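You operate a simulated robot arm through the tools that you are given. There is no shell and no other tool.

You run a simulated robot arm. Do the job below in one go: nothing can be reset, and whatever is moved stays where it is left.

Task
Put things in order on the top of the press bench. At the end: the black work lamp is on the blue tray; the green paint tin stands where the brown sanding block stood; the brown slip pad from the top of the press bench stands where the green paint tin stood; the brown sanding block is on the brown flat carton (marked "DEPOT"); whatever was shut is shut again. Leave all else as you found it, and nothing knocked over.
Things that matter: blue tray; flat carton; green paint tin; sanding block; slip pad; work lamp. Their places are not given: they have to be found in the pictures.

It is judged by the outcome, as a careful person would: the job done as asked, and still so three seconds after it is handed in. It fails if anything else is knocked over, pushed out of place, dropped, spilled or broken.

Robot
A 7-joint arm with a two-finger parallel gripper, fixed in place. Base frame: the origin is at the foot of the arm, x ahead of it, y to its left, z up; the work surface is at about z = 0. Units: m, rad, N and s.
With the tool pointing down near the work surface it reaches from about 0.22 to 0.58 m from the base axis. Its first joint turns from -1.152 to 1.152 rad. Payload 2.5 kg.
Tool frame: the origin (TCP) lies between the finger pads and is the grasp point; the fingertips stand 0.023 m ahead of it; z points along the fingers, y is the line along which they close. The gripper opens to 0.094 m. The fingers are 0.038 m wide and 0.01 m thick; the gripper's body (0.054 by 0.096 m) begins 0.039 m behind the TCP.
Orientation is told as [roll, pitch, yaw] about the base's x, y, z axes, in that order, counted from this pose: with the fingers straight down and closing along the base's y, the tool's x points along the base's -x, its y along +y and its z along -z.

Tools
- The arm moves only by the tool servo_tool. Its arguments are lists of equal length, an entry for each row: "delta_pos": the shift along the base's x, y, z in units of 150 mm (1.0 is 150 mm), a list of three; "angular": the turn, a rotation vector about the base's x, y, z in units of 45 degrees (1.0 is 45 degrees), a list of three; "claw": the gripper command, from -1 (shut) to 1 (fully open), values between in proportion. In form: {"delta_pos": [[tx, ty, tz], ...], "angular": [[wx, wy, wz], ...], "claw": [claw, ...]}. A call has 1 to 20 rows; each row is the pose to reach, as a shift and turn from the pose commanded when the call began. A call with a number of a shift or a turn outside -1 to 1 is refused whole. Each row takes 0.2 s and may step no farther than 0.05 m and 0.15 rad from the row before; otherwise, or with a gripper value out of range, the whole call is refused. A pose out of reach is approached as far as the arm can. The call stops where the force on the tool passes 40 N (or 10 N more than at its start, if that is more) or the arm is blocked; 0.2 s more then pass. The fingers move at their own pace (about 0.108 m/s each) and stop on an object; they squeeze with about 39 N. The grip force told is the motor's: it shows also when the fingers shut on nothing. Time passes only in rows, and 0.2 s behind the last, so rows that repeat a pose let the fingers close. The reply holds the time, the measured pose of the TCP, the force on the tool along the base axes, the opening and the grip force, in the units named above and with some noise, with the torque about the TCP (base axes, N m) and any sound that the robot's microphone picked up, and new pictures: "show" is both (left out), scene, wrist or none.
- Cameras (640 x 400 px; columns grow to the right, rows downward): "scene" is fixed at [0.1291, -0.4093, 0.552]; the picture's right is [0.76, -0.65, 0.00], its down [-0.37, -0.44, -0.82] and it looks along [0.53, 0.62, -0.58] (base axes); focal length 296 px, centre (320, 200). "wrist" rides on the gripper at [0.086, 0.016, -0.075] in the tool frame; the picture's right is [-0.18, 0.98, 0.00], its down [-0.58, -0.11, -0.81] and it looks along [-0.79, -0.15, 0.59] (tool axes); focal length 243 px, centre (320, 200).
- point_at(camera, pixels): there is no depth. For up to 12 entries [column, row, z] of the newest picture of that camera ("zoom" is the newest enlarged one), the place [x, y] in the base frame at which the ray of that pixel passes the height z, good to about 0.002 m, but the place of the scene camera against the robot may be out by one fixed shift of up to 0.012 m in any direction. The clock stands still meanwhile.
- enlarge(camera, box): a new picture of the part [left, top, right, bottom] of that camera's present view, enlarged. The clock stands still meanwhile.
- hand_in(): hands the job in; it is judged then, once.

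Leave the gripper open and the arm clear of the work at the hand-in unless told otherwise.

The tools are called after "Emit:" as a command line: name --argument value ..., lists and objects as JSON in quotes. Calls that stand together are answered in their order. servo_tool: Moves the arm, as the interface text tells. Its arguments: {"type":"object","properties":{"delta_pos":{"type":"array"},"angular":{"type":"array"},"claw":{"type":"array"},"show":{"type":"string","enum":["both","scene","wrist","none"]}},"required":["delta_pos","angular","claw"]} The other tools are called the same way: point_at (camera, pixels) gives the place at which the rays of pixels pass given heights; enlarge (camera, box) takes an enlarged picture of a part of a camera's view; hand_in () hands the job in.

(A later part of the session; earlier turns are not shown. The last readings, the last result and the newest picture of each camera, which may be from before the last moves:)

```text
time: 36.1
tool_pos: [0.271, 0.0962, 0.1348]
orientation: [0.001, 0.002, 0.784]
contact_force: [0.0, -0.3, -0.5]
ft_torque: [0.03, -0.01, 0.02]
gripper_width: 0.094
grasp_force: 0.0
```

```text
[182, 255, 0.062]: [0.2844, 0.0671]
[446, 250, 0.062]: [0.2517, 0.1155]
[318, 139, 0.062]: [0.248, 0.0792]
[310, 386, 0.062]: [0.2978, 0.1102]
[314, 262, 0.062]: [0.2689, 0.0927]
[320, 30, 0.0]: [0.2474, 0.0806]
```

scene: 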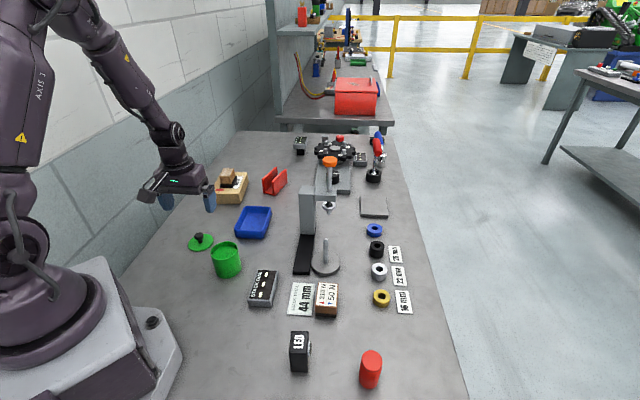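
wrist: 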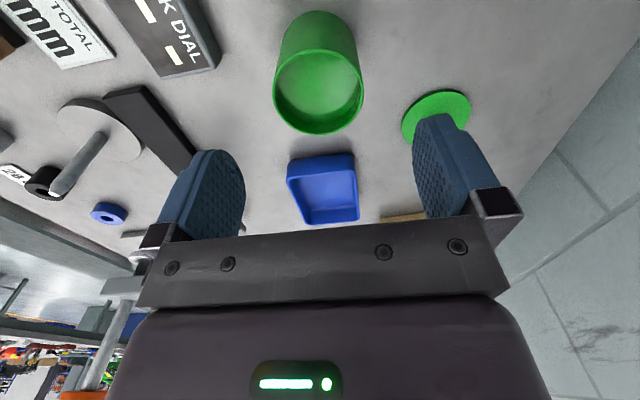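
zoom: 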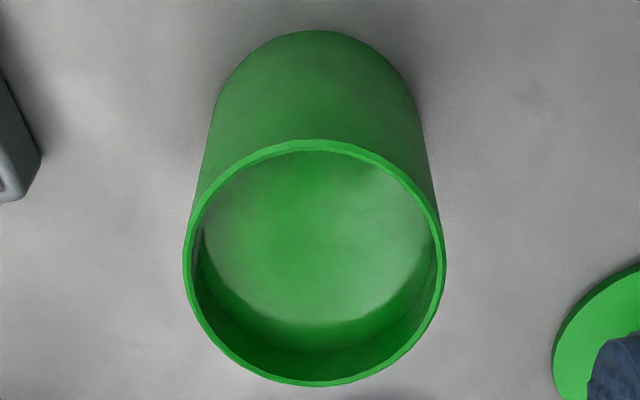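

The body is centred at about (0.2705,0.0945), 58.5 mm wide. I descend around it to TCP z≈0.036.

Emit:
servo_tool --delta_pos '[[-0.006, -0.006, -0.2], [-0.006, -0.006, -0.4], [-0.006, -0.006, -0.55], [-0.006, -0.006, -0.653], [-0.006, -0.006, -0.653]]' --angular '[[0, 0, 0], [0, 0, 0], [0, 0, 0], [0, 0, 0], [0, 0, 0]]' --claw '[1, 1, 1, 1, 1]'

Emit:
servo_tool --delta_pos '[[0, 0, 0], [0, 0, 0], [0, 0, 0]]' --angular '[[0, 0, 0], [0, 0, 0], [0, 0, 0]]' --claw '[-1, -1, -1]'

```text
time: 37.3
tool_pos: [0.2691, 0.095, 0.034]
orientation: [0.0, 0.002, 0.786]
contact_force: [0.0, 0.2, -1.2]
ft_torque: [0.0, 0.0, -0.01]
gripper_width: 0.0939
grasp_force: 0.0
```

scene: 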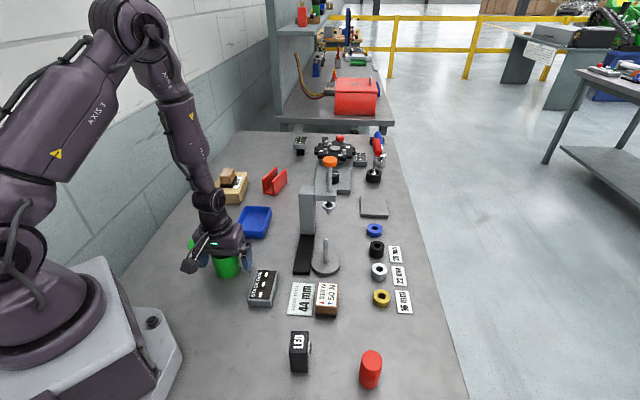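
wrist: 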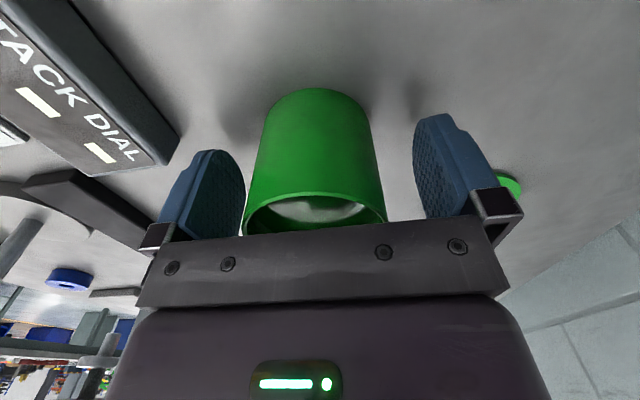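

```text
time: 38.1
tool_pos: [0.2697, 0.0965, 0.0361]
orientation: [0.001, 0.001, 0.786]
contact_force: [0.8, 1.5, 0.3]
ft_torque: [0.02, -0.01, -0.01]
gripper_width: 0.0594
grasp_force: 39.5
```

scene: 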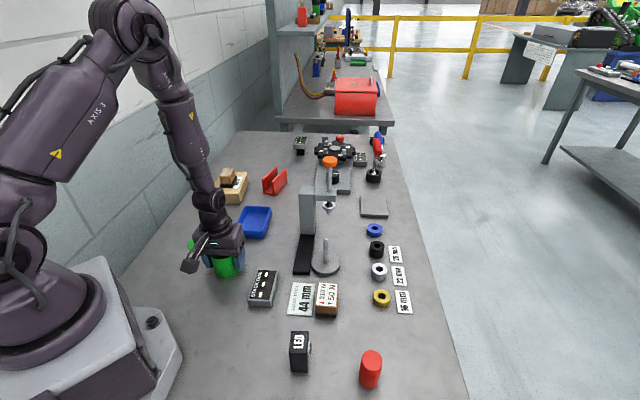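
wrist: 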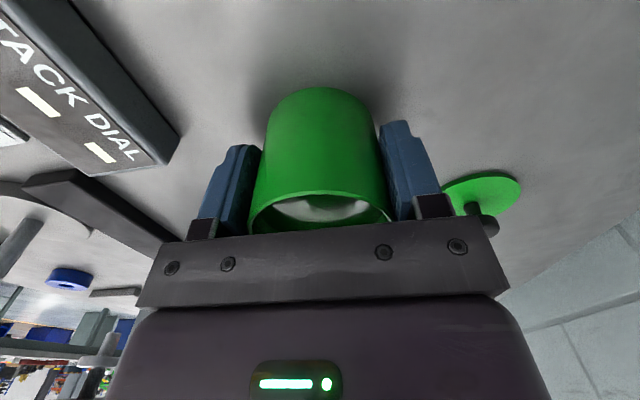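

The body is gripped at 59.4 mm. There may be paint inside, so I lift slowly and keep level.

Emit:
servo_tool --delta_pos '[[0, 0, 0.02], [0, 0, 0.07], [0, 0, 0.15], [0, 0, 0.25], [0, 0, 0.37], [0, 0, 0.48], [0, 0, 0.55], [0, 0, 0.58], [0, 0, 0.58]]' --angular '[[0, 0, 0], [0, 0, 0], [0, 0, 0], [0, 0, 0], [0, 0, 0], [0, 0, 0], [0, 0, 0], [0, 0, 0], [0, 0, 0]]' --claw '[-1, -1, -1, -1, -1, -1, -1, -1, -1]'

Emit:
enlarge --camera "scene" --box '[170, 180, 290, 290]'

```text
time: 40.1
tool_pos: [0.2701, 0.0959, 0.1204]
orientation: [0.001, 0.003, 0.786]
contact_force: [0.1, -0.7, -3.0]
ft_torque: [-0.03, -0.02, 0.03]
gripper_width: 0.0594
grasp_force: 39.1
```

scene: 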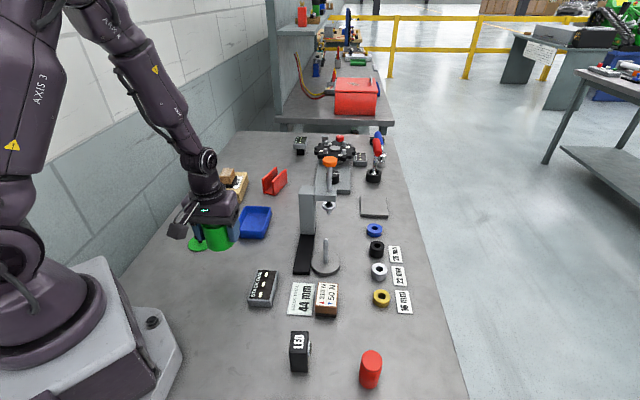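
wrist: 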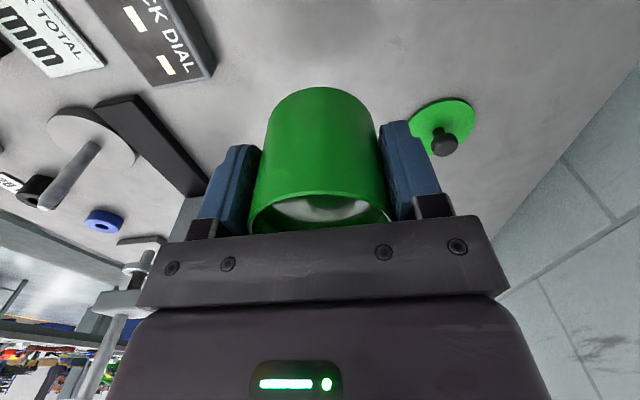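

```text
3.64 times, centred on (230, 235) of scene
```

zoom: 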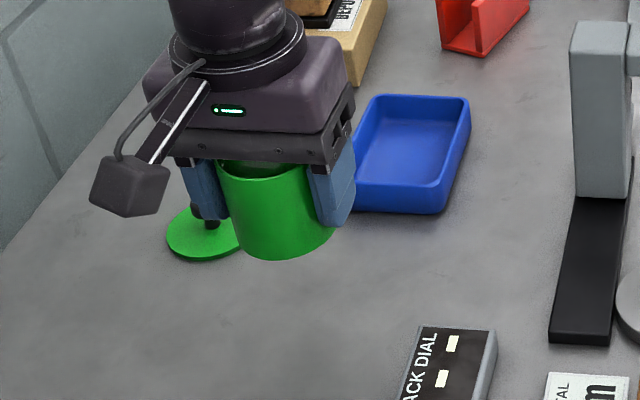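

The body hangs level (about 3 N). I carry it smoothly toward the sanding block's old place, first half.

Emit:
servo_tool --delta_pos '[[0.036, 0.018, 0], [0.125, 0.061, 0], [0.26, 0.127, 0], [0.41, 0.202, 0], [0.564, 0.277, 0], [0.707, 0.347, 0], [0.823, 0.404, 0], [0.895, 0.439, 0], [0.895, 0.439, 0]]' --angular '[[0, 0, 0], [0, 0, 0], [0, 0, 0], [0, 0, 0], [0, 0, 0], [0, 0, 0], [0, 0, 0], [0, 0, 0], [0, 0, 0]]' --claw '[-1, -1, -1, -1, -1, -1, -1, -1, -1]'

```text
time: 42.1
tool_pos: [0.4049, 0.1614, 0.1214]
orientation: [0.001, 0.003, 0.786]
contact_force: [-0.5, 0.1, -3.1]
ft_torque: [0.0, 0.02, 0.01]
gripper_width: 0.0595
grasp_force: 39.4
```

scene: 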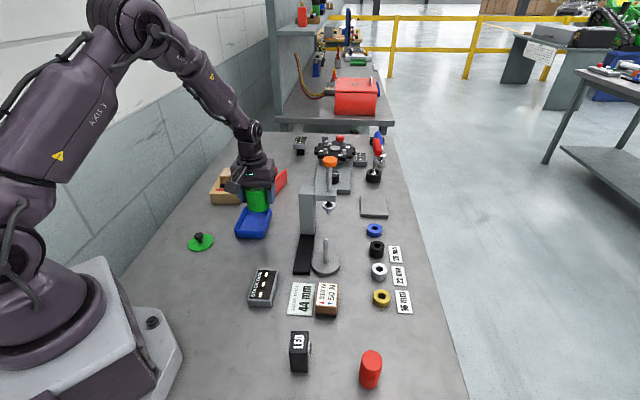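
wrist: 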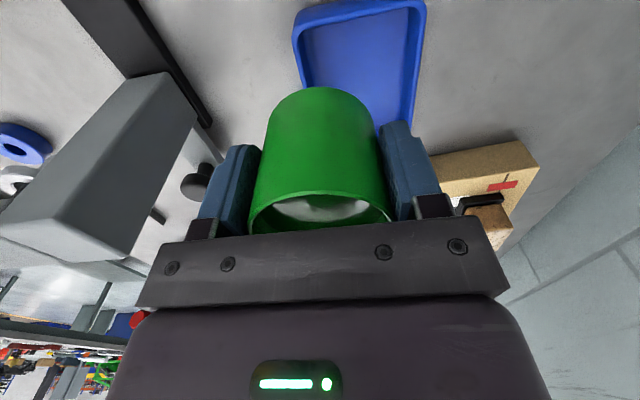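

All clear. Second half of the way, to above (0.5395,0.227).

Emit:
servo_tool --delta_pos '[[0.036, 0.018, 0], [0.125, 0.061, 0], [0.26, 0.127, 0], [0.41, 0.202, 0], [0.564, 0.277, 0], [0.707, 0.347, 0], [0.823, 0.404, 0], [0.895, 0.439, 0], [0.895, 0.439, 0]]' --angular '[[0, 0, 0], [0, 0, 0], [0, 0, 0], [0, 0, 0], [0, 0, 0], [0, 0, 0], [0, 0, 0], [0, 0, 0], [0, 0, 0]]' --claw '[-1, -1, -1, -1, -1, -1, -1, -1, -1]'

Emit:
enlarge --camera "scene" --box '[240, 130, 336, 210]'

```text
time: 44.1
tool_pos: [0.5404, 0.2279, 0.1228]
orientation: [0.001, 0.002, 0.787]
contact_force: [0.3, -0.4, -4.3]
ft_torque: [0.0, 0.01, 0.0]
gripper_width: 0.0593
grasp_force: 39.0
```

scene: 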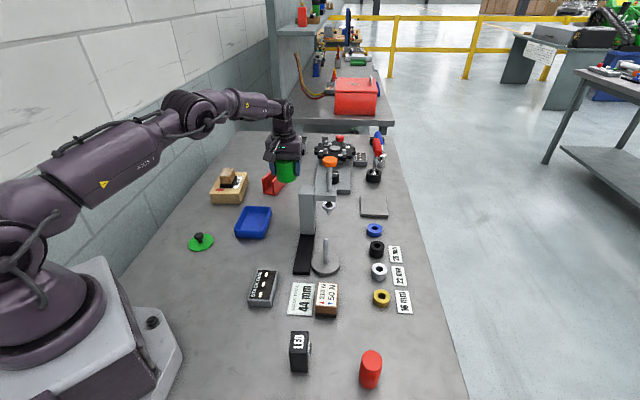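
wrist: 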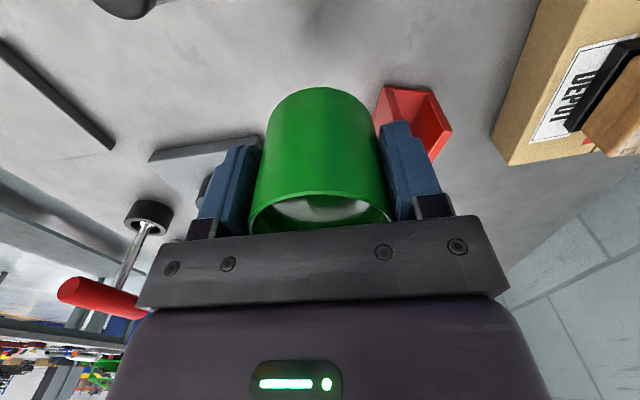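

```text
5.00 times, centred on (288, 170) of scene
```

zoom: 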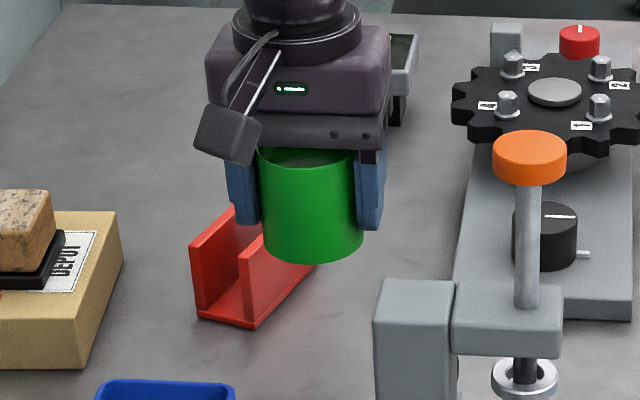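

Over the target. I lower the body slowly to just above the bench.

Emit:
servo_tool --delta_pos '[[0, 0, -0.03], [0, 0, -0.1], [0, 0, -0.2], [0, 0, -0.3], [0, 0, -0.4], [0, 0, -0.48], [0, 0, -0.54], [0, 0, -0.565], [0, 0, -0.572]]' --angular '[[0, 0, 0], [0, 0, 0], [0, 0, 0], [0, 0, 0], [0, 0, 0], [0, 0, 0], [0, 0, 0], [0, 0, 0], [0, 0, 0]]' --claw '[-1, -1, -1, -1, -1, -1, -1, -1, -1]'

Emit:
enlarge --camera "scene" --box '[250, 150, 330, 220]'

```text
time: 46.1
tool_pos: [0.5394, 0.2268, 0.0348]
orientation: [0.002, 0.002, 0.786]
contact_force: [0.0, 0.8, -3.8]
ft_torque: [0.03, 0.02, 0.05]
gripper_width: 0.0595
grasp_force: 38.7
```

scene: 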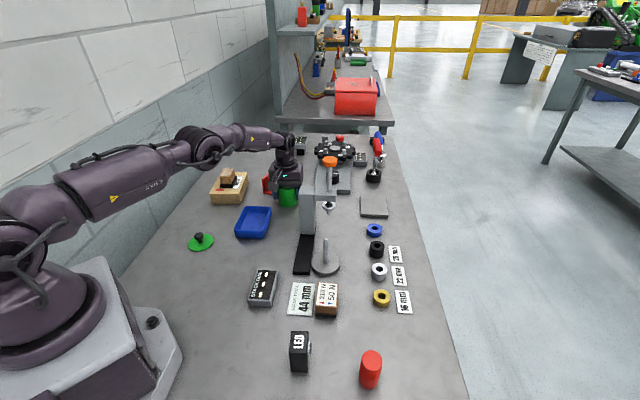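
wrist: 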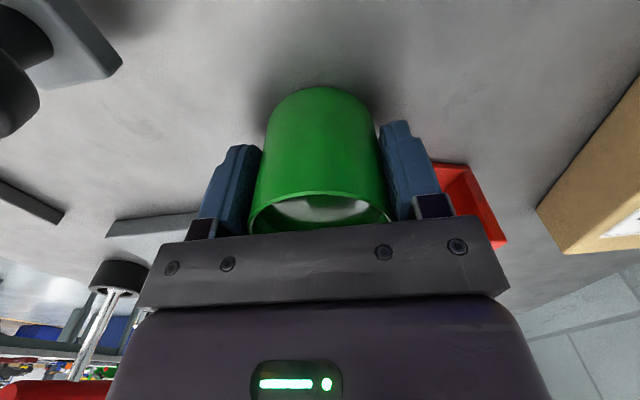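

```text
5.71 times, centred on (290, 185) of scene
```

zoom: 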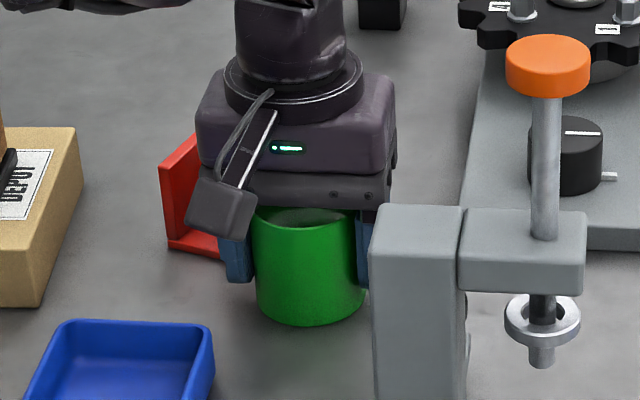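

Still hanging (-3.8 N). I lower in half-millimetre steps to touch.

Emit:
servo_tool --delta_pos '[[0, 0, -0.003], [0, 0, -0.006], [0, 0, -0.009], [0, 0, -0.009]]' --angular '[[0, 0, 0], [0, 0, 0], [0, 0, 0], [0, 0, 0]]' --claw '[-1, -1, -1, -1]' --show "none"

```text
time: 47.1
tool_pos: [0.5401, 0.2269, 0.0353]
orientation: [-0.001, 0.0, 0.786]
contact_force: [-2.7, -0.7, 5.9]
ft_torque: [-0.02, 0.32, 0.04]
gripper_width: 0.0592
grasp_force: 38.6
```

The body touches the bench (+5.9 N). I open to about 78 mm and rise straight up.

Emit:
servo_tool --delta_pos '[[0, 0, 0], [0, 0, 0], [0, 0, 0], [0, 0, 0.15], [0, 0, 0.4], [0, 0, 0.65], [0, 0, 0.8], [0, 0, 0.8]]' --angular '[[0, 0, 0], [0, 0, 0], [0, 0, 0], [0, 0, 0], [0, 0, 0], [0, 0, 0], [0, 0, 0], [0, 0, 0]]' --claw '[0.66, 0.66, 0.66, 0.66, 0.66, 0.66, 0.66, 0.66]'

Emit:
enlarge --camera "wrist" --box '[250, 0, 410, 140]'

Emit:
enlarge --camera "scene" --box '[250, 140, 330, 220]'

```text
time: 48.9
tool_pos: [0.5382, 0.2282, 0.1549]
orientation: [-0.001, 0.003, 0.786]
contact_force: [0.0, 0.6, 0.5]
ft_torque: [-0.03, 0.0, -0.02]
gripper_width: 0.0783
grasp_force: 0.0
```

scene: 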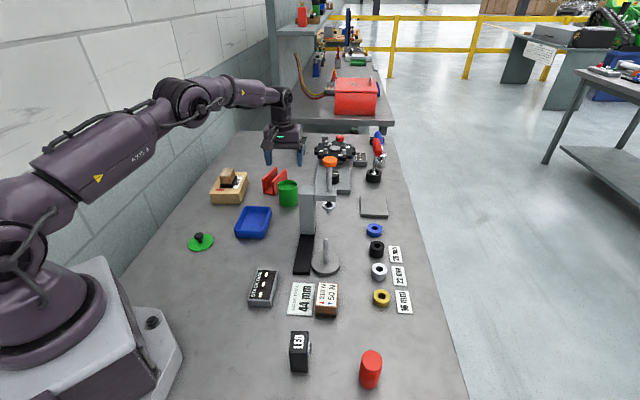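
wrist: 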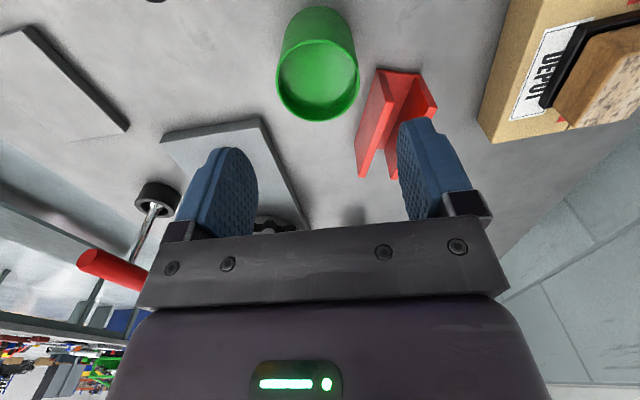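

```text
2.86 times, centred on (330, 70) of wrist
```

zoom: 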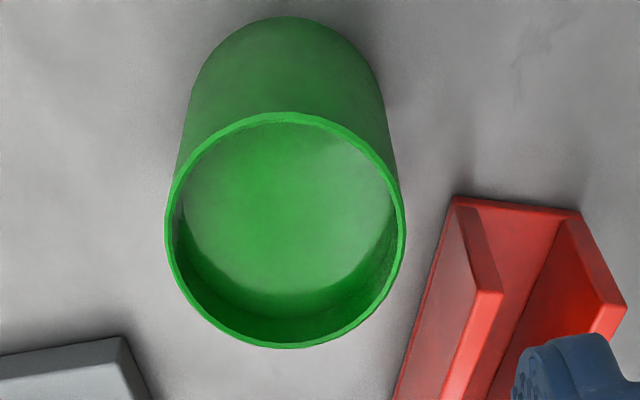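

```text
5.00 times, centred on (290, 180) of scene
```

zoom: 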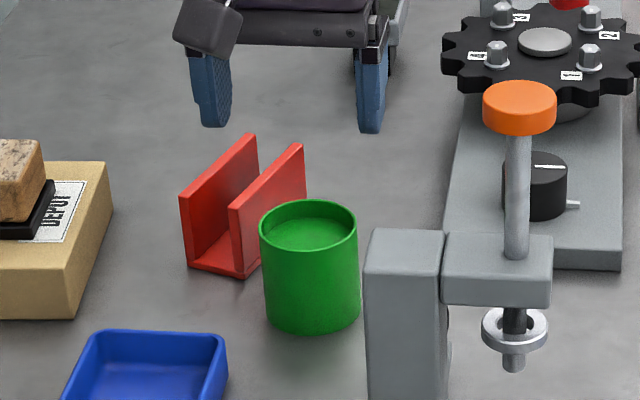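

The tin body stands at the old place of the sanding block. I measure its rim centre for the lid.

Emit:
point_at --camera "wrist" --pixels '[[275.8, 77.7, 0.062], [360.1, 77, 0.062], [319.5, 39.2, 0.062], [318.8, 121.7, 0.062], [319, 79, 0.062]]'

```text
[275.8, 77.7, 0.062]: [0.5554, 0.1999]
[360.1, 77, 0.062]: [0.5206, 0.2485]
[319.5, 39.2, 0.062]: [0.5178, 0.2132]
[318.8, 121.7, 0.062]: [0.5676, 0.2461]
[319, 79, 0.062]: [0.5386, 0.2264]
```

The body is centred at about (0.540,0.227). Now back to the lid at (0.2566,0.2244) to fetch it, moving at z≈0.155.

Emit:
servo_tool --delta_pos '[[-0.2, 0, 0], [-0.45, 0, 0], [-0.7, -0.01, 0], [-0.943, -0.01, 0]]' --angular '[[0, 0, 0], [0, 0, 0], [0, 0, 0], [0, 0, 0]]' --claw '[0.66, 0.66, 0.66, 0.66]' --show "none"

Emit:
servo_tool --delta_pos '[[-0.25, 0, 0], [-0.5, 0, 0], [-0.75, -0.009, 0], [-0.944, -0.009, 0], [-0.944, -0.009, -0.2], [-0.944, -0.009, -0.2]]' --angular '[[0, 0, 0], [0, 0, 0], [0, 0, 0], [0, 0, 0], [0, 0, 0], [0, 0, 0]]' --claw '[0.06, 0.06, 0.06, 0.06, 0.06, 0.06]'

Emit:
enlarge --camera "wrist" --box '[240, 0, 400, 140]'

```text
time: 49.9
tool_pos: [0.398, 0.2271, 0.1551]
orientation: [0.0, 0.001, 0.785]
contact_force: [-0.2, 0.1, 0.0]
ft_torque: [-0.01, -0.02, 0.01]
gripper_width: 0.0782
grasp_force: 0.0
```

```text
time: 51.3
tool_pos: [0.2575, 0.2243, 0.1258]
orientation: [0.0, 0.0, 0.785]
contact_force: [-0.3, -0.4, 0.6]
ft_torque: [0.02, 0.01, 0.0]
gripper_width: 0.0497
grasp_force: 0.0
```

scene: 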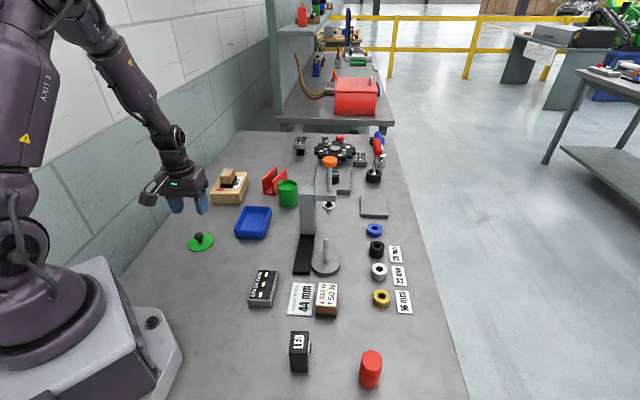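
wrist: 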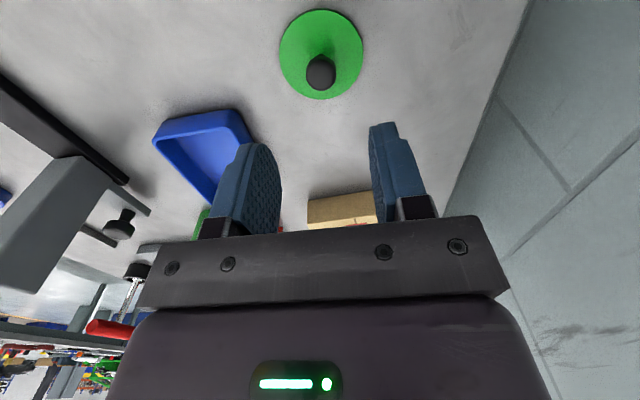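

```text
2.86 times, centred on (320, 70) of wrist
```

zoom: 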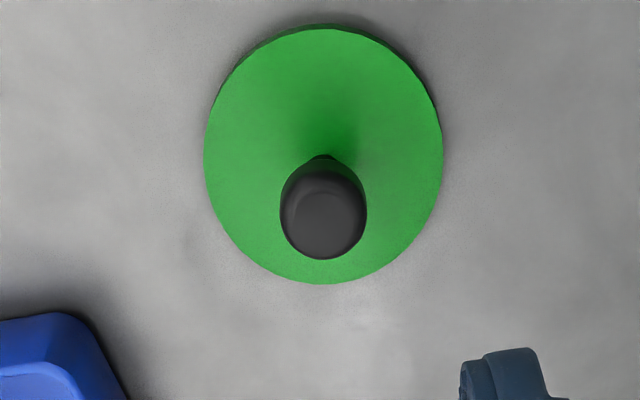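

The lid's knob is right under the gripper. I lower to the same grip height as before and close.

Emit:
servo_tool --delta_pos '[[0, 0, -0.2], [0, 0, -0.4], [0, 0, -0.55], [0, 0, -0.61], [0, 0, -0.632], [0, 0, -0.632]]' --angular '[[0, 0, 0], [0, 0, 0], [0, 0, 0], [0, 0, 0], [0, 0, 0], [0, 0, 0]]' --claw '[0.06, 0.06, 0.06, 0.06, 0.06, 0.06]' --show "none"

Emit:
servo_tool --delta_pos '[[0, 0, 0], [0, 0, 0], [0, 0, 0]]' --angular '[[0, 0, 0], [0, 0, 0], [0, 0, 0]]' --claw '[-1, -1, -1]'

```text
time: 52.7
tool_pos: [0.2569, 0.2235, 0.0292]
orientation: [-0.001, 0.002, 0.786]
contact_force: [0.4, 0.9, 0.6]
ft_torque: [0.01, -0.03, -0.01]
gripper_width: 0.0494
grasp_force: 0.0
```

```text
time: 53.5
tool_pos: [0.2576, 0.2223, 0.0297]
orientation: [0.0, 0.001, 0.786]
contact_force: [0.1, -0.5, 1.4]
ft_torque: [0.02, 0.02, 0.01]
gripper_width: 0.0199
grasp_force: 38.8
```

scene: 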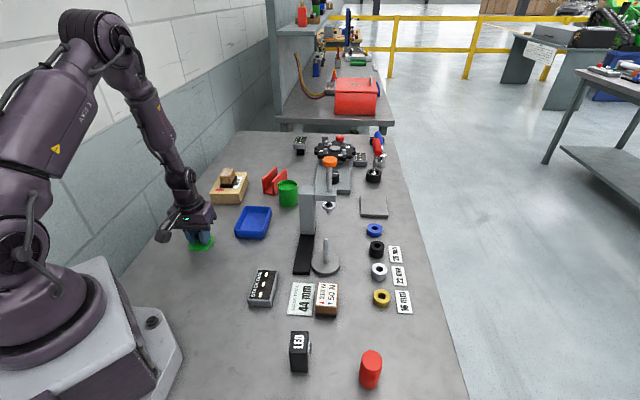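
wrist: 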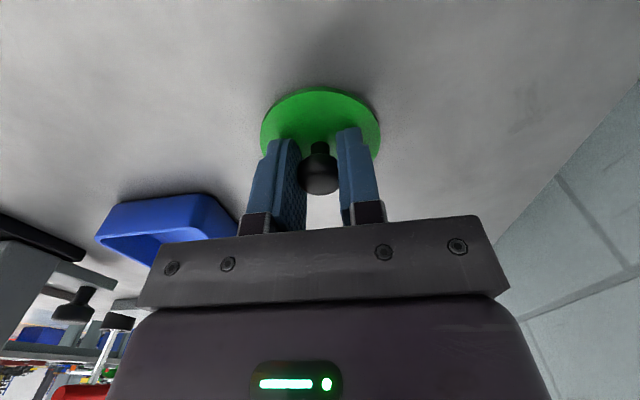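

The knob is gripped. I lift the lid and carry it back toward the tin body.

Emit:
servo_tool --delta_pos '[[0, 0, 0.04], [0, 0, 0.2], [0, 0, 0.45], [0, 0, 0.7], [0, 0, 0.867], [0.15, 0, 0.867], [0.4, 0, 0.867], [0.65, 0.01, 0.867], [0.85, 0.01, 0.867], [0.94, 0.012, 0.867], [0.94, 0.012, 0.867]]' --angular '[[0, 0, 0], [0, 0, 0], [0, 0, 0], [0, 0, 0], [0, 0, 0], [0, 0, 0], [0, 0, 0], [0, 0, 0], [0, 0, 0], [0, 0, 0], [0, 0, 0]]' --claw '[-1, -1, -1, -1, -1, -1, -1, -1, -1, -1, -1]'

Emit:
servo_tool --delta_pos '[[0.1, 0, 0], [0.3, 0.005, 0], [0.55, 0.01, 0], [0.75, 0.012, 0], [0.88, 0.012, 0], [0.952, 0.012, 0], [0.952, 0.012, 0], [0.952, 0.012, 0]]' --angular '[[0, 0, 0], [0, 0, 0], [0, 0, 0], [0, 0, 0], [0, 0, 0], [0, 0, 0], [0, 0, 0], [0, 0, 0]]' --claw '[-1, -1, -1, -1, -1, -1, -1, -1]'

Emit:
enlarge --camera "scene" --box '[240, 120, 336, 210]'

Emit:
enlarge --camera "wrist" --box '[220, 0, 420, 200]'

```text
time: 55.9
tool_pos: [0.397, 0.2238, 0.1615]
orientation: [0.0, 0.001, 0.785]
contact_force: [-0.4, -0.4, -0.3]
ft_torque: [-0.05, -0.02, 0.03]
gripper_width: 0.0201
grasp_force: 38.6
```

scene: 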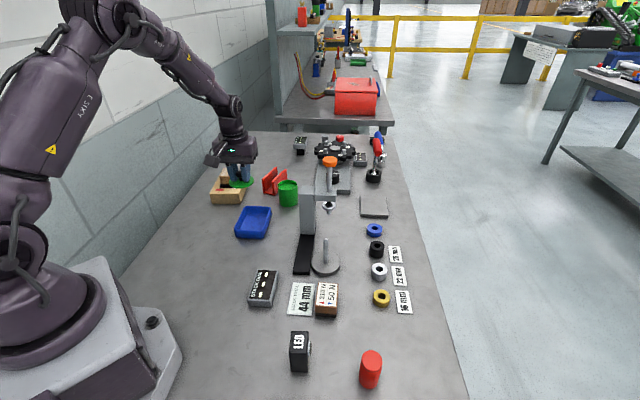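
wrist: 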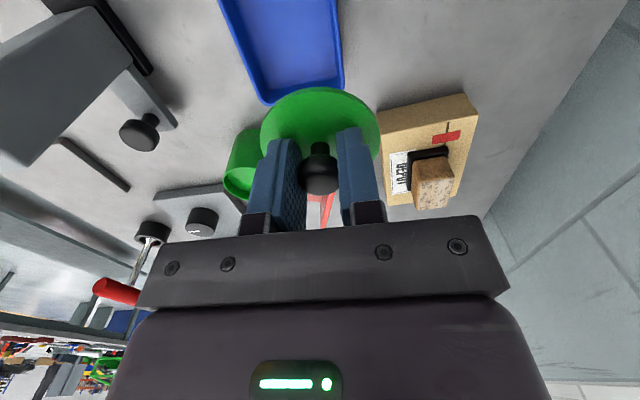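

```text
time: 57.7
tool_pos: [0.5406, 0.2297, 0.1605]
orientation: [0.001, 0.002, 0.785]
contact_force: [-0.2, 0.4, -0.5]
ft_torque: [0.01, -0.03, -0.02]
gripper_width: 0.0202
grasp_force: 38.5
```

scene: 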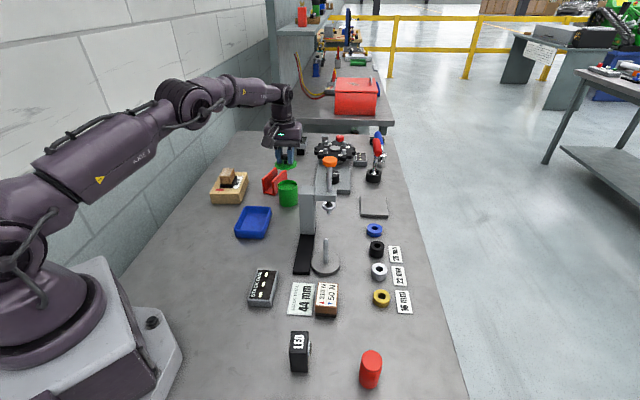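
wrist: 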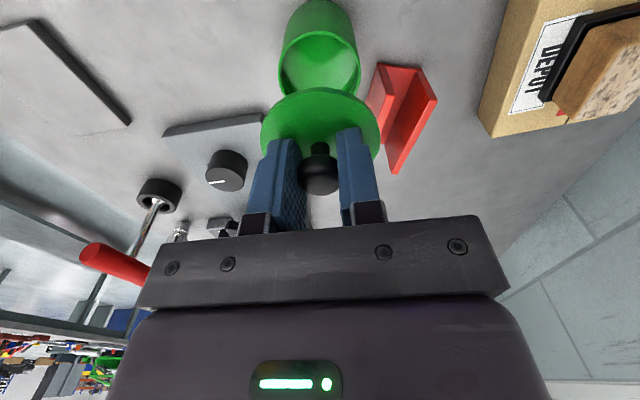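

```text
4.44 times, centred on (288, 165) of scene
```

zoom: 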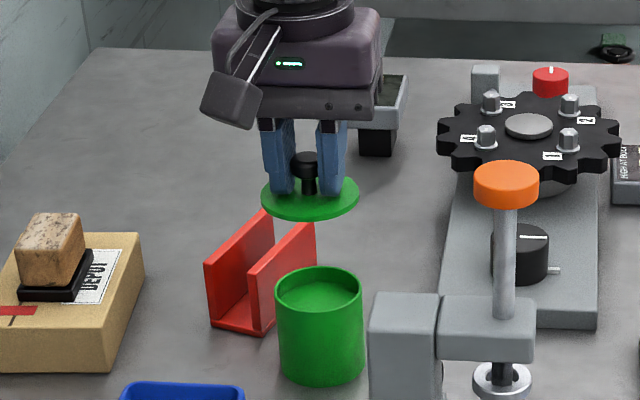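

```text
2.00 times, centred on (320, 100) of wrist
```

zoom: 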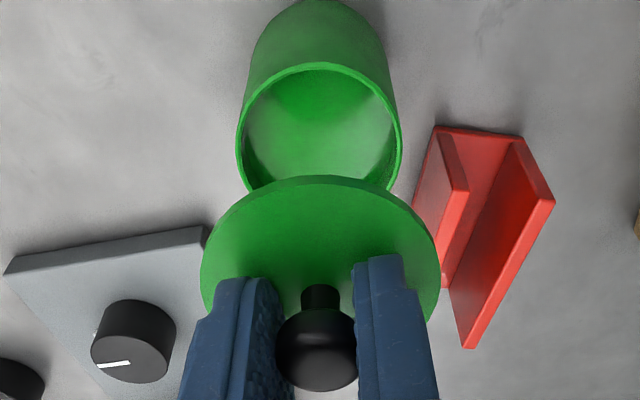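

The lid lines up over the tin body just as when I took it off. I lower it slowly to just above the rim.

Emit:
servo_tool --delta_pos '[[0, 0, -0.08], [0, 0, -0.2], [0, 0, -0.32], [0, 0, -0.4], [0, 0, -0.43], [0, 0, -0.43]]' --angular '[[0, 0, 0], [0, 0, 0], [0, 0, 0], [0, 0, 0], [0, 0, 0], [0, 0, 0]]' --claw '[-1, -1, -1, -1, -1, -1]'

Emit:
enlarge --camera "scene" --box '[250, 140, 330, 210]'

Emit:
enlarge --camera "wrist" --box '[240, 20, 400, 200]'

```text
time: 59.1
tool_pos: [0.5412, 0.2274, 0.0961]
orientation: [0.0, 0.001, 0.786]
contact_force: [-0.1, 0.4, -0.6]
ft_torque: [0.0, 0.0, 0.05]
gripper_width: 0.0201
grasp_force: 38.3
```

scene: 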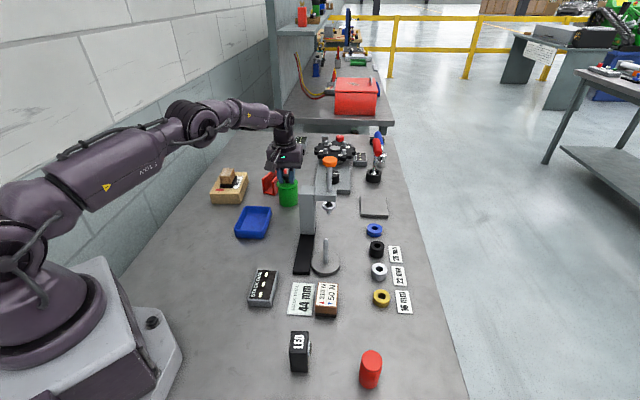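
wrist: 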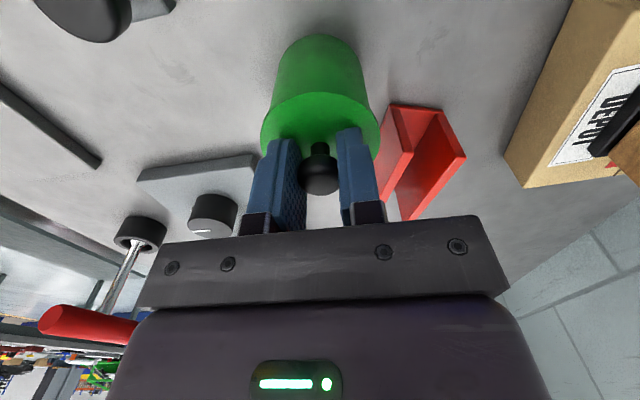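

```text
5.71 times, centred on (290, 175) of scene
```

zoom: 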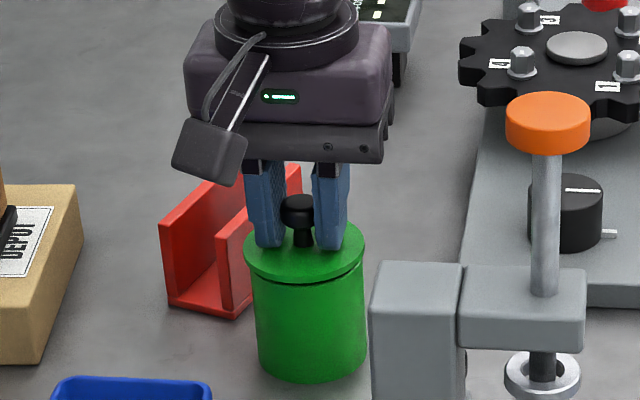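

```text
2.22 times, centred on (320, 110) of wrist
```

zoom: 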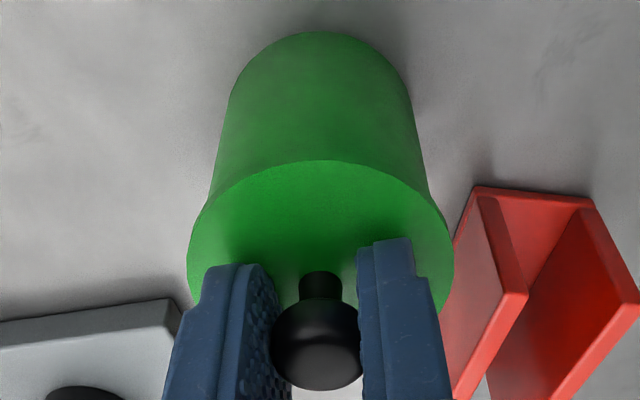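

The lid is centred with a hairline gap left. I lower in small steps until it seats.

Emit:
servo_tool --delta_pos '[[0, 0, -0.01], [0, 0, -0.018], [0, 0, -0.023], [0, 0, -0.027]]' --angular '[[0, 0, 0], [0, 0, 0], [0, 0, 0], [0, 0, 0]]' --claw '[-1, -1, -1, -1]' --show "none"

```text
time: 60.1
tool_pos: [0.541, 0.2278, 0.0918]
orientation: [-0.001, 0.002, 0.784]
contact_force: [-0.2, 0.2, -0.8]
ft_torque: [0.01, -0.01, -0.02]
gripper_width: 0.0201
grasp_force: 39.0
```

Emit:
servo_tool --delta_pos '[[0, 0, -0.004], [0, 0, -0.008], [0, 0, -0.011], [0, 0, -0.011]]' --angular '[[0, 0, 0], [0, 0, 0], [0, 0, 0], [0, 0, 0]]' --claw '[-1, -1, -1, -1]' --show "none"

```text
time: 61.1
tool_pos: [0.5413, 0.228, 0.0917]
orientation: [0.0, 0.001, 0.786]
contact_force: [2.3, 1.9, 5.4]
ft_torque: [0.01, 0.01, -0.01]
gripper_width: 0.02
grasp_force: 38.6
```

Contact (5.4 N up): the lid sits on the rim. I press a further half millimetre, then open and listen for the snap.

Emit:
servo_tool --delta_pos '[[0, 0, -0.004], [0, 0, -0.004], [0, 0, -0.004], [0, 0, -0.004]]' --angular '[[0, 0, 0], [0, 0, 0], [0, 0, 0], [0, 0, 0]]' --claw '[-1, 0.06, 0.06, 0.06]'

Emit:
enlarge --camera "scene" --box '[250, 140, 330, 210]'

Emit:
enlarge --camera "wrist" --box '[240, 20, 400, 200]'

```text
time: 62.1
tool_pos: [0.5403, 0.227, 0.0901]
orientation: [-0.001, 0.003, 0.786]
contact_force: [0.9, 0.7, 2.8]
ft_torque: [0.02, -0.03, 0.01]
gripper_width: 0.049
grasp_force: 0.1
heard: snap
```

scene: 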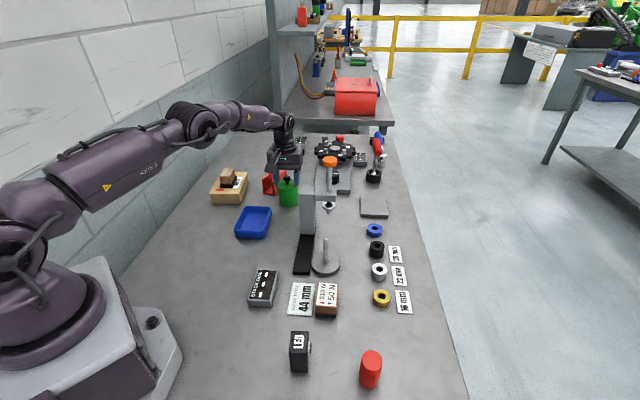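
wrist: 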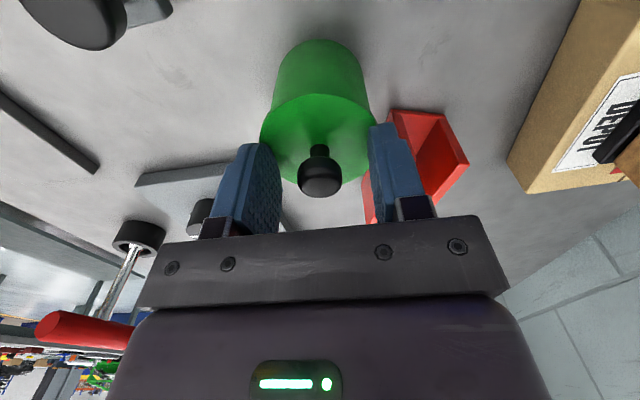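

```text
5.71 times, centred on (290, 175) of scene
```

zoom: 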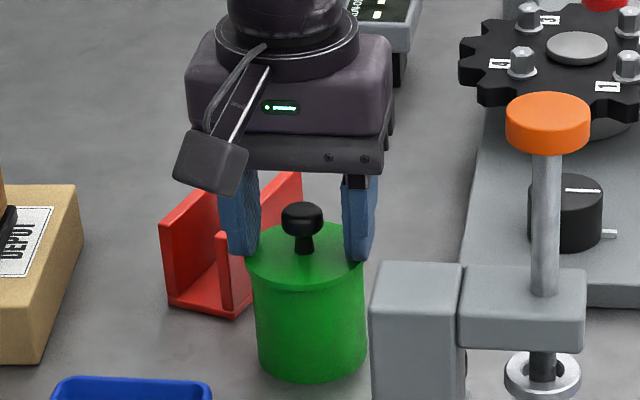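

```text
2.22 times, centred on (320, 110) of wrist
```

zoom: 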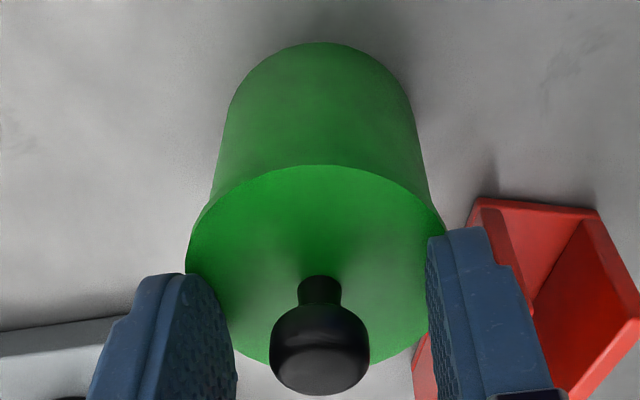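

Snap heard: the lid is shut again and seated. I rise and head toward the slip pad, keeping clear of the press by going back toward the base first.

Emit:
servo_tool --delta_pos '[[0, 0, 0.1], [0, 0, 0.35], [0, 0, 0.6], [0, 0, 0.8], [-0.25, -0.05, 0.8], [-0.5, -0.12, 0.8], [-0.75, -0.2, 0.8], [-1.0, -0.3, 0.8]]' --angular '[[0, 0, 0], [0, 0, 0], [0, 0, 0], [0, 0, 0], [0, 0, 0], [0, 0, 0], [0, 0, 0], [0, 0, 0]]' --claw '[0.06, 0.06, 0.06, 1, 1, 1, 1, 1]'

Emit:
enlarge --camera "scene" --box '[190, 140, 340, 260]'

```text
time: 63.9
tool_pos: [0.3891, 0.1824, 0.2095]
orientation: [0.001, -0.001, 0.785]
contact_force: [0.1, -0.6, 0.6]
ft_torque: [0.03, -0.03, -0.01]
gripper_width: 0.0941
grasp_force: 0.1
```

scene: 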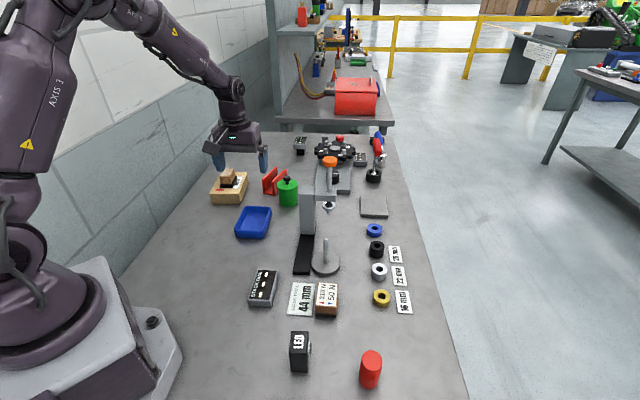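
wrist: 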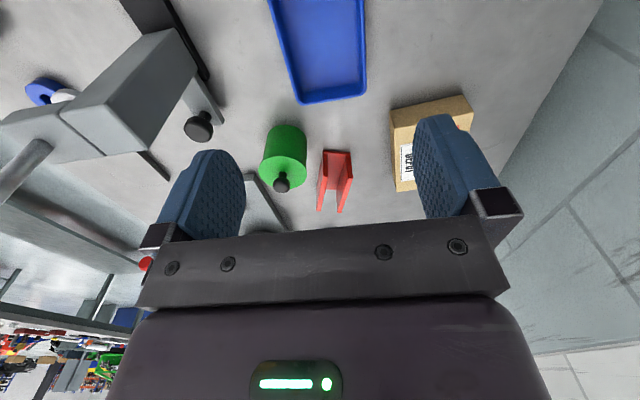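

```text
3.33 times, centred on (265, 200) of scene
```

zoom: 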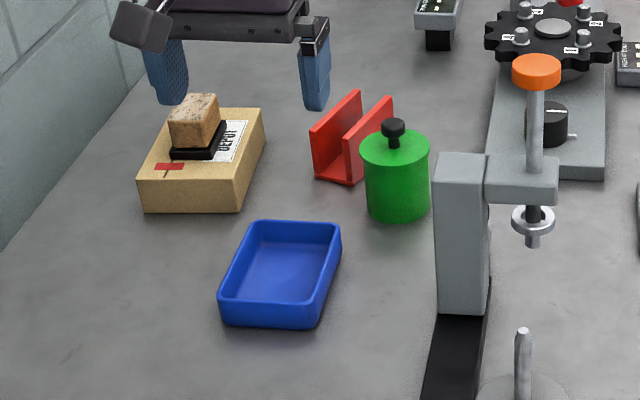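

The tin stands shut at its new place. I now travel to the slip pad area.

Emit:
servo_tool --delta_pos '[[-0.15, -0.24, 0], [-0.3, -0.48, 0], [-0.45, -0.72, 0], [-0.6, -0.953, 0]]' --angular '[[0, 0, 0], [0, 0, 0], [0, 0, 0], [0, 0, 0]]' --claw '[1, 1, 1, 1]' --show "none"

Emit:
servo_tool --delta_pos '[[0.05, -0.25, 0], [0.1, -0.5, 0], [0.15, -0.75, 0], [0.2, -1.0, 0], [0.2, -1.0, 0]]' --angular '[[0, 0, 0], [0, 0, 0], [0, 0, 0], [0, 0, 0], [0, 0, 0]]' --claw '[1, 1, 1, 1, 1]'

```text
time: 64.9
tool_pos: [0.2995, 0.0375, 0.2094]
orientation: [0.0, 0.002, 0.786]
contact_force: [0.8, 0.2, 0.5]
ft_torque: [0.02, 0.0, 0.01]
gripper_width: 0.0938
grasp_force: 0.1
```

```text
time: 66.1
tool_pos: [0.3282, -0.1104, 0.2111]
orientation: [0.0, 0.001, 0.785]
contact_force: [0.0, -0.2, -0.3]
ft_torque: [-0.03, -0.01, 0.0]
gripper_width: 0.0939
grasp_force: 0.1
```

scene: 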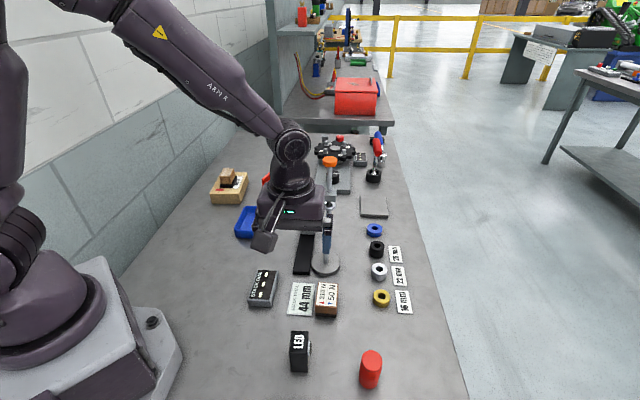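
wrist: 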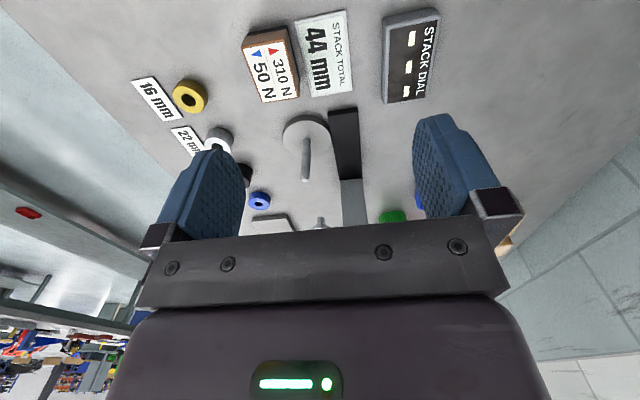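

The slip pad is visible at (270,65) in the wrist view. I enlarge it for measuring.

Emit:
enlarge --camera "wrist" --box '[225, 5, 361, 115]'

```text
3.64 times, centred on (293, 60) of wrist
```

zoom: 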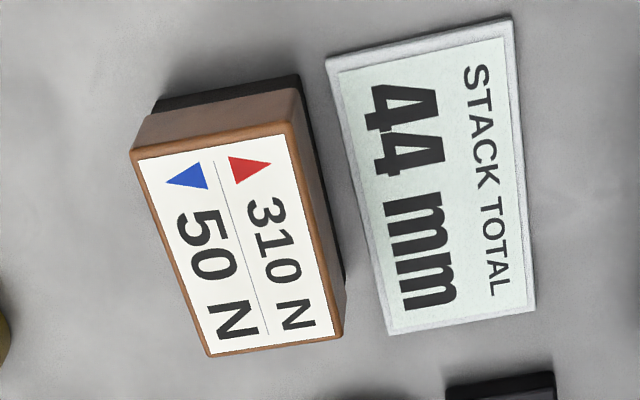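

Emit:
point_at --camera "zoom" --pixels '[[132, 150, 0.035], [288, 124, 0.035], [344, 334, 0.035], [207, 357, 0.035], [157, 98, 0.0], [300, 75, 0.0], [346, 278, 0.0], [327, 58, 0.003], [388, 333, 0.003], [535, 310, 0.003], [512, 18, 0.003]]'

```text
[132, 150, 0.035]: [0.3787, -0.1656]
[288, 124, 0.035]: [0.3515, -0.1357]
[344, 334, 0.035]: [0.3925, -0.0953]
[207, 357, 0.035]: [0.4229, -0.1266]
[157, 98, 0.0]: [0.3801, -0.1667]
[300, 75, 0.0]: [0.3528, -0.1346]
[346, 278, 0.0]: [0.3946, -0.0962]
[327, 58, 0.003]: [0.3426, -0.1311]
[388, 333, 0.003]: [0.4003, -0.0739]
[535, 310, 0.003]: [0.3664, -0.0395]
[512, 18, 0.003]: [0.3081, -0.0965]
```

The pad is about 40.5×57.6 mm, top z≈0.035, centre (0.387,-0.131), long axis 45°, with about 9.5 mm gap to the card. I check the disc and post ahead of it for clearance.

Emit:
point_at --camera "wrist" --pixels '[[305, 133, 0.01], [306, 180, 0.06], [306, 180, 0.08], [328, 135, 0.01], [284, 130, 0.01], [305, 110, 0.01], [333, 108, 0.01], [359, 108, 0.01]]'

Emit:
point_at --camera "scene" --pixels '[[326, 264, 0.01], [325, 239, 0.05], [325, 239, 0.06], [325, 239, 0.07]]'

```text
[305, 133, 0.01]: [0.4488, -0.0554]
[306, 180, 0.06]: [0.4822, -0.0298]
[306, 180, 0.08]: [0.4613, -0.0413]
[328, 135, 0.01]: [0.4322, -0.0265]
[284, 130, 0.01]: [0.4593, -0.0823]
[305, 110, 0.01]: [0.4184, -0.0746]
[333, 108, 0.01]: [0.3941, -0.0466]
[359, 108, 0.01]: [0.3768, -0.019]
```

```text
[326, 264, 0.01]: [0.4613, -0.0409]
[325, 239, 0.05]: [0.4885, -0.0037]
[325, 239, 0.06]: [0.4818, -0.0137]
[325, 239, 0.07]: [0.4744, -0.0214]
```

The post stands 0.10 m ahead, so it is clear. I move above the pad, narrowing the gripper to about 64 mm, and take another look.

Emit:
servo_tool --delta_pos '[[0.15, -0.05, -0.15], [0.3, -0.1, -0.35], [0.378, -0.139, -0.55], [0.378, -0.139, -0.7], [0.378, -0.139, -0.7]]' --angular '[[0, 0, 0], [0, 0, 0], [0, 0, 0], [0, 0, 0], [0, 0, 0]]' --claw '[0.36, 0.36, 0.36, 0.36, 0.36]'

Emit:
enlarge --camera "wrist" --box '[240, 0, 400, 140]'

```text
time: 67.3
tool_pos: [0.3863, -0.1328, 0.1049]
orientation: [0.0, 0.003, 0.784]
contact_force: [-0.7, 0.8, -0.2]
ft_torque: [-0.01, -0.01, -0.04]
gripper_width: 0.0638
grasp_force: 0.0
```

scene: 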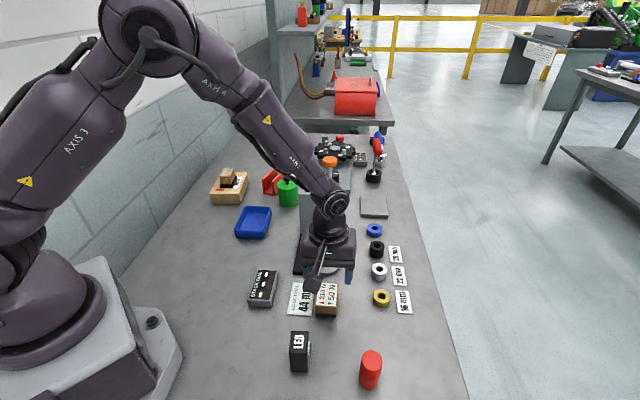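
wrist: 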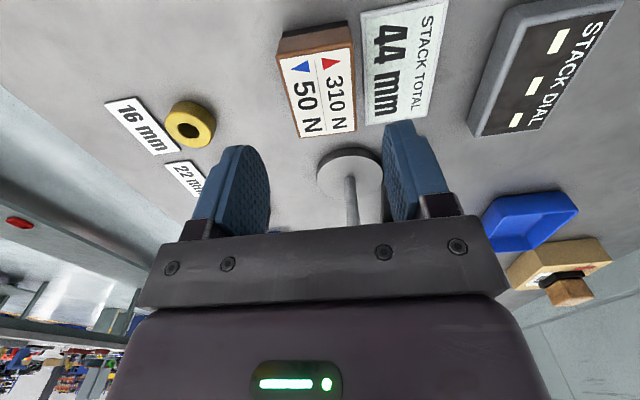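

```text
2.86 times, centred on (320, 70) of wrist
```

zoom: 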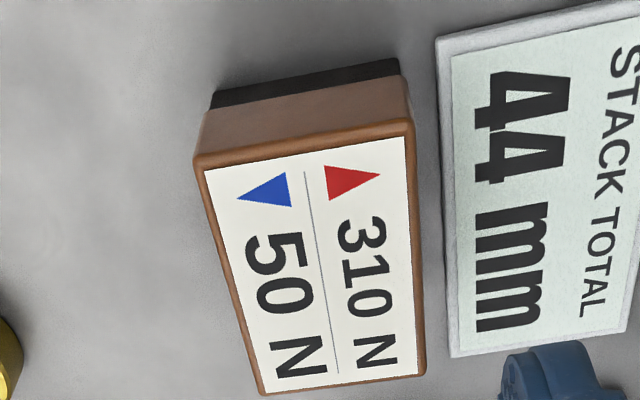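

Emit:
point_at --camera "zoom" --pixels '[[196, 158, 0.035], [413, 121, 0.035], [426, 374, 0.035], [262, 394, 0.035], [213, 98, 0.0], [400, 60, 0.0], [205, 108, 0.008], [402, 75, 0.008]]'

```text
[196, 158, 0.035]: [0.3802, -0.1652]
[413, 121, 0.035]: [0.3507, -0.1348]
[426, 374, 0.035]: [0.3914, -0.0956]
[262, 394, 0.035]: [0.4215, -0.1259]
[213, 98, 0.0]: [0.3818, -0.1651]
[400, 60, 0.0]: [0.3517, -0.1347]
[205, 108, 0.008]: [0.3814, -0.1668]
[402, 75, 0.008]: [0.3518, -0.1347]
```

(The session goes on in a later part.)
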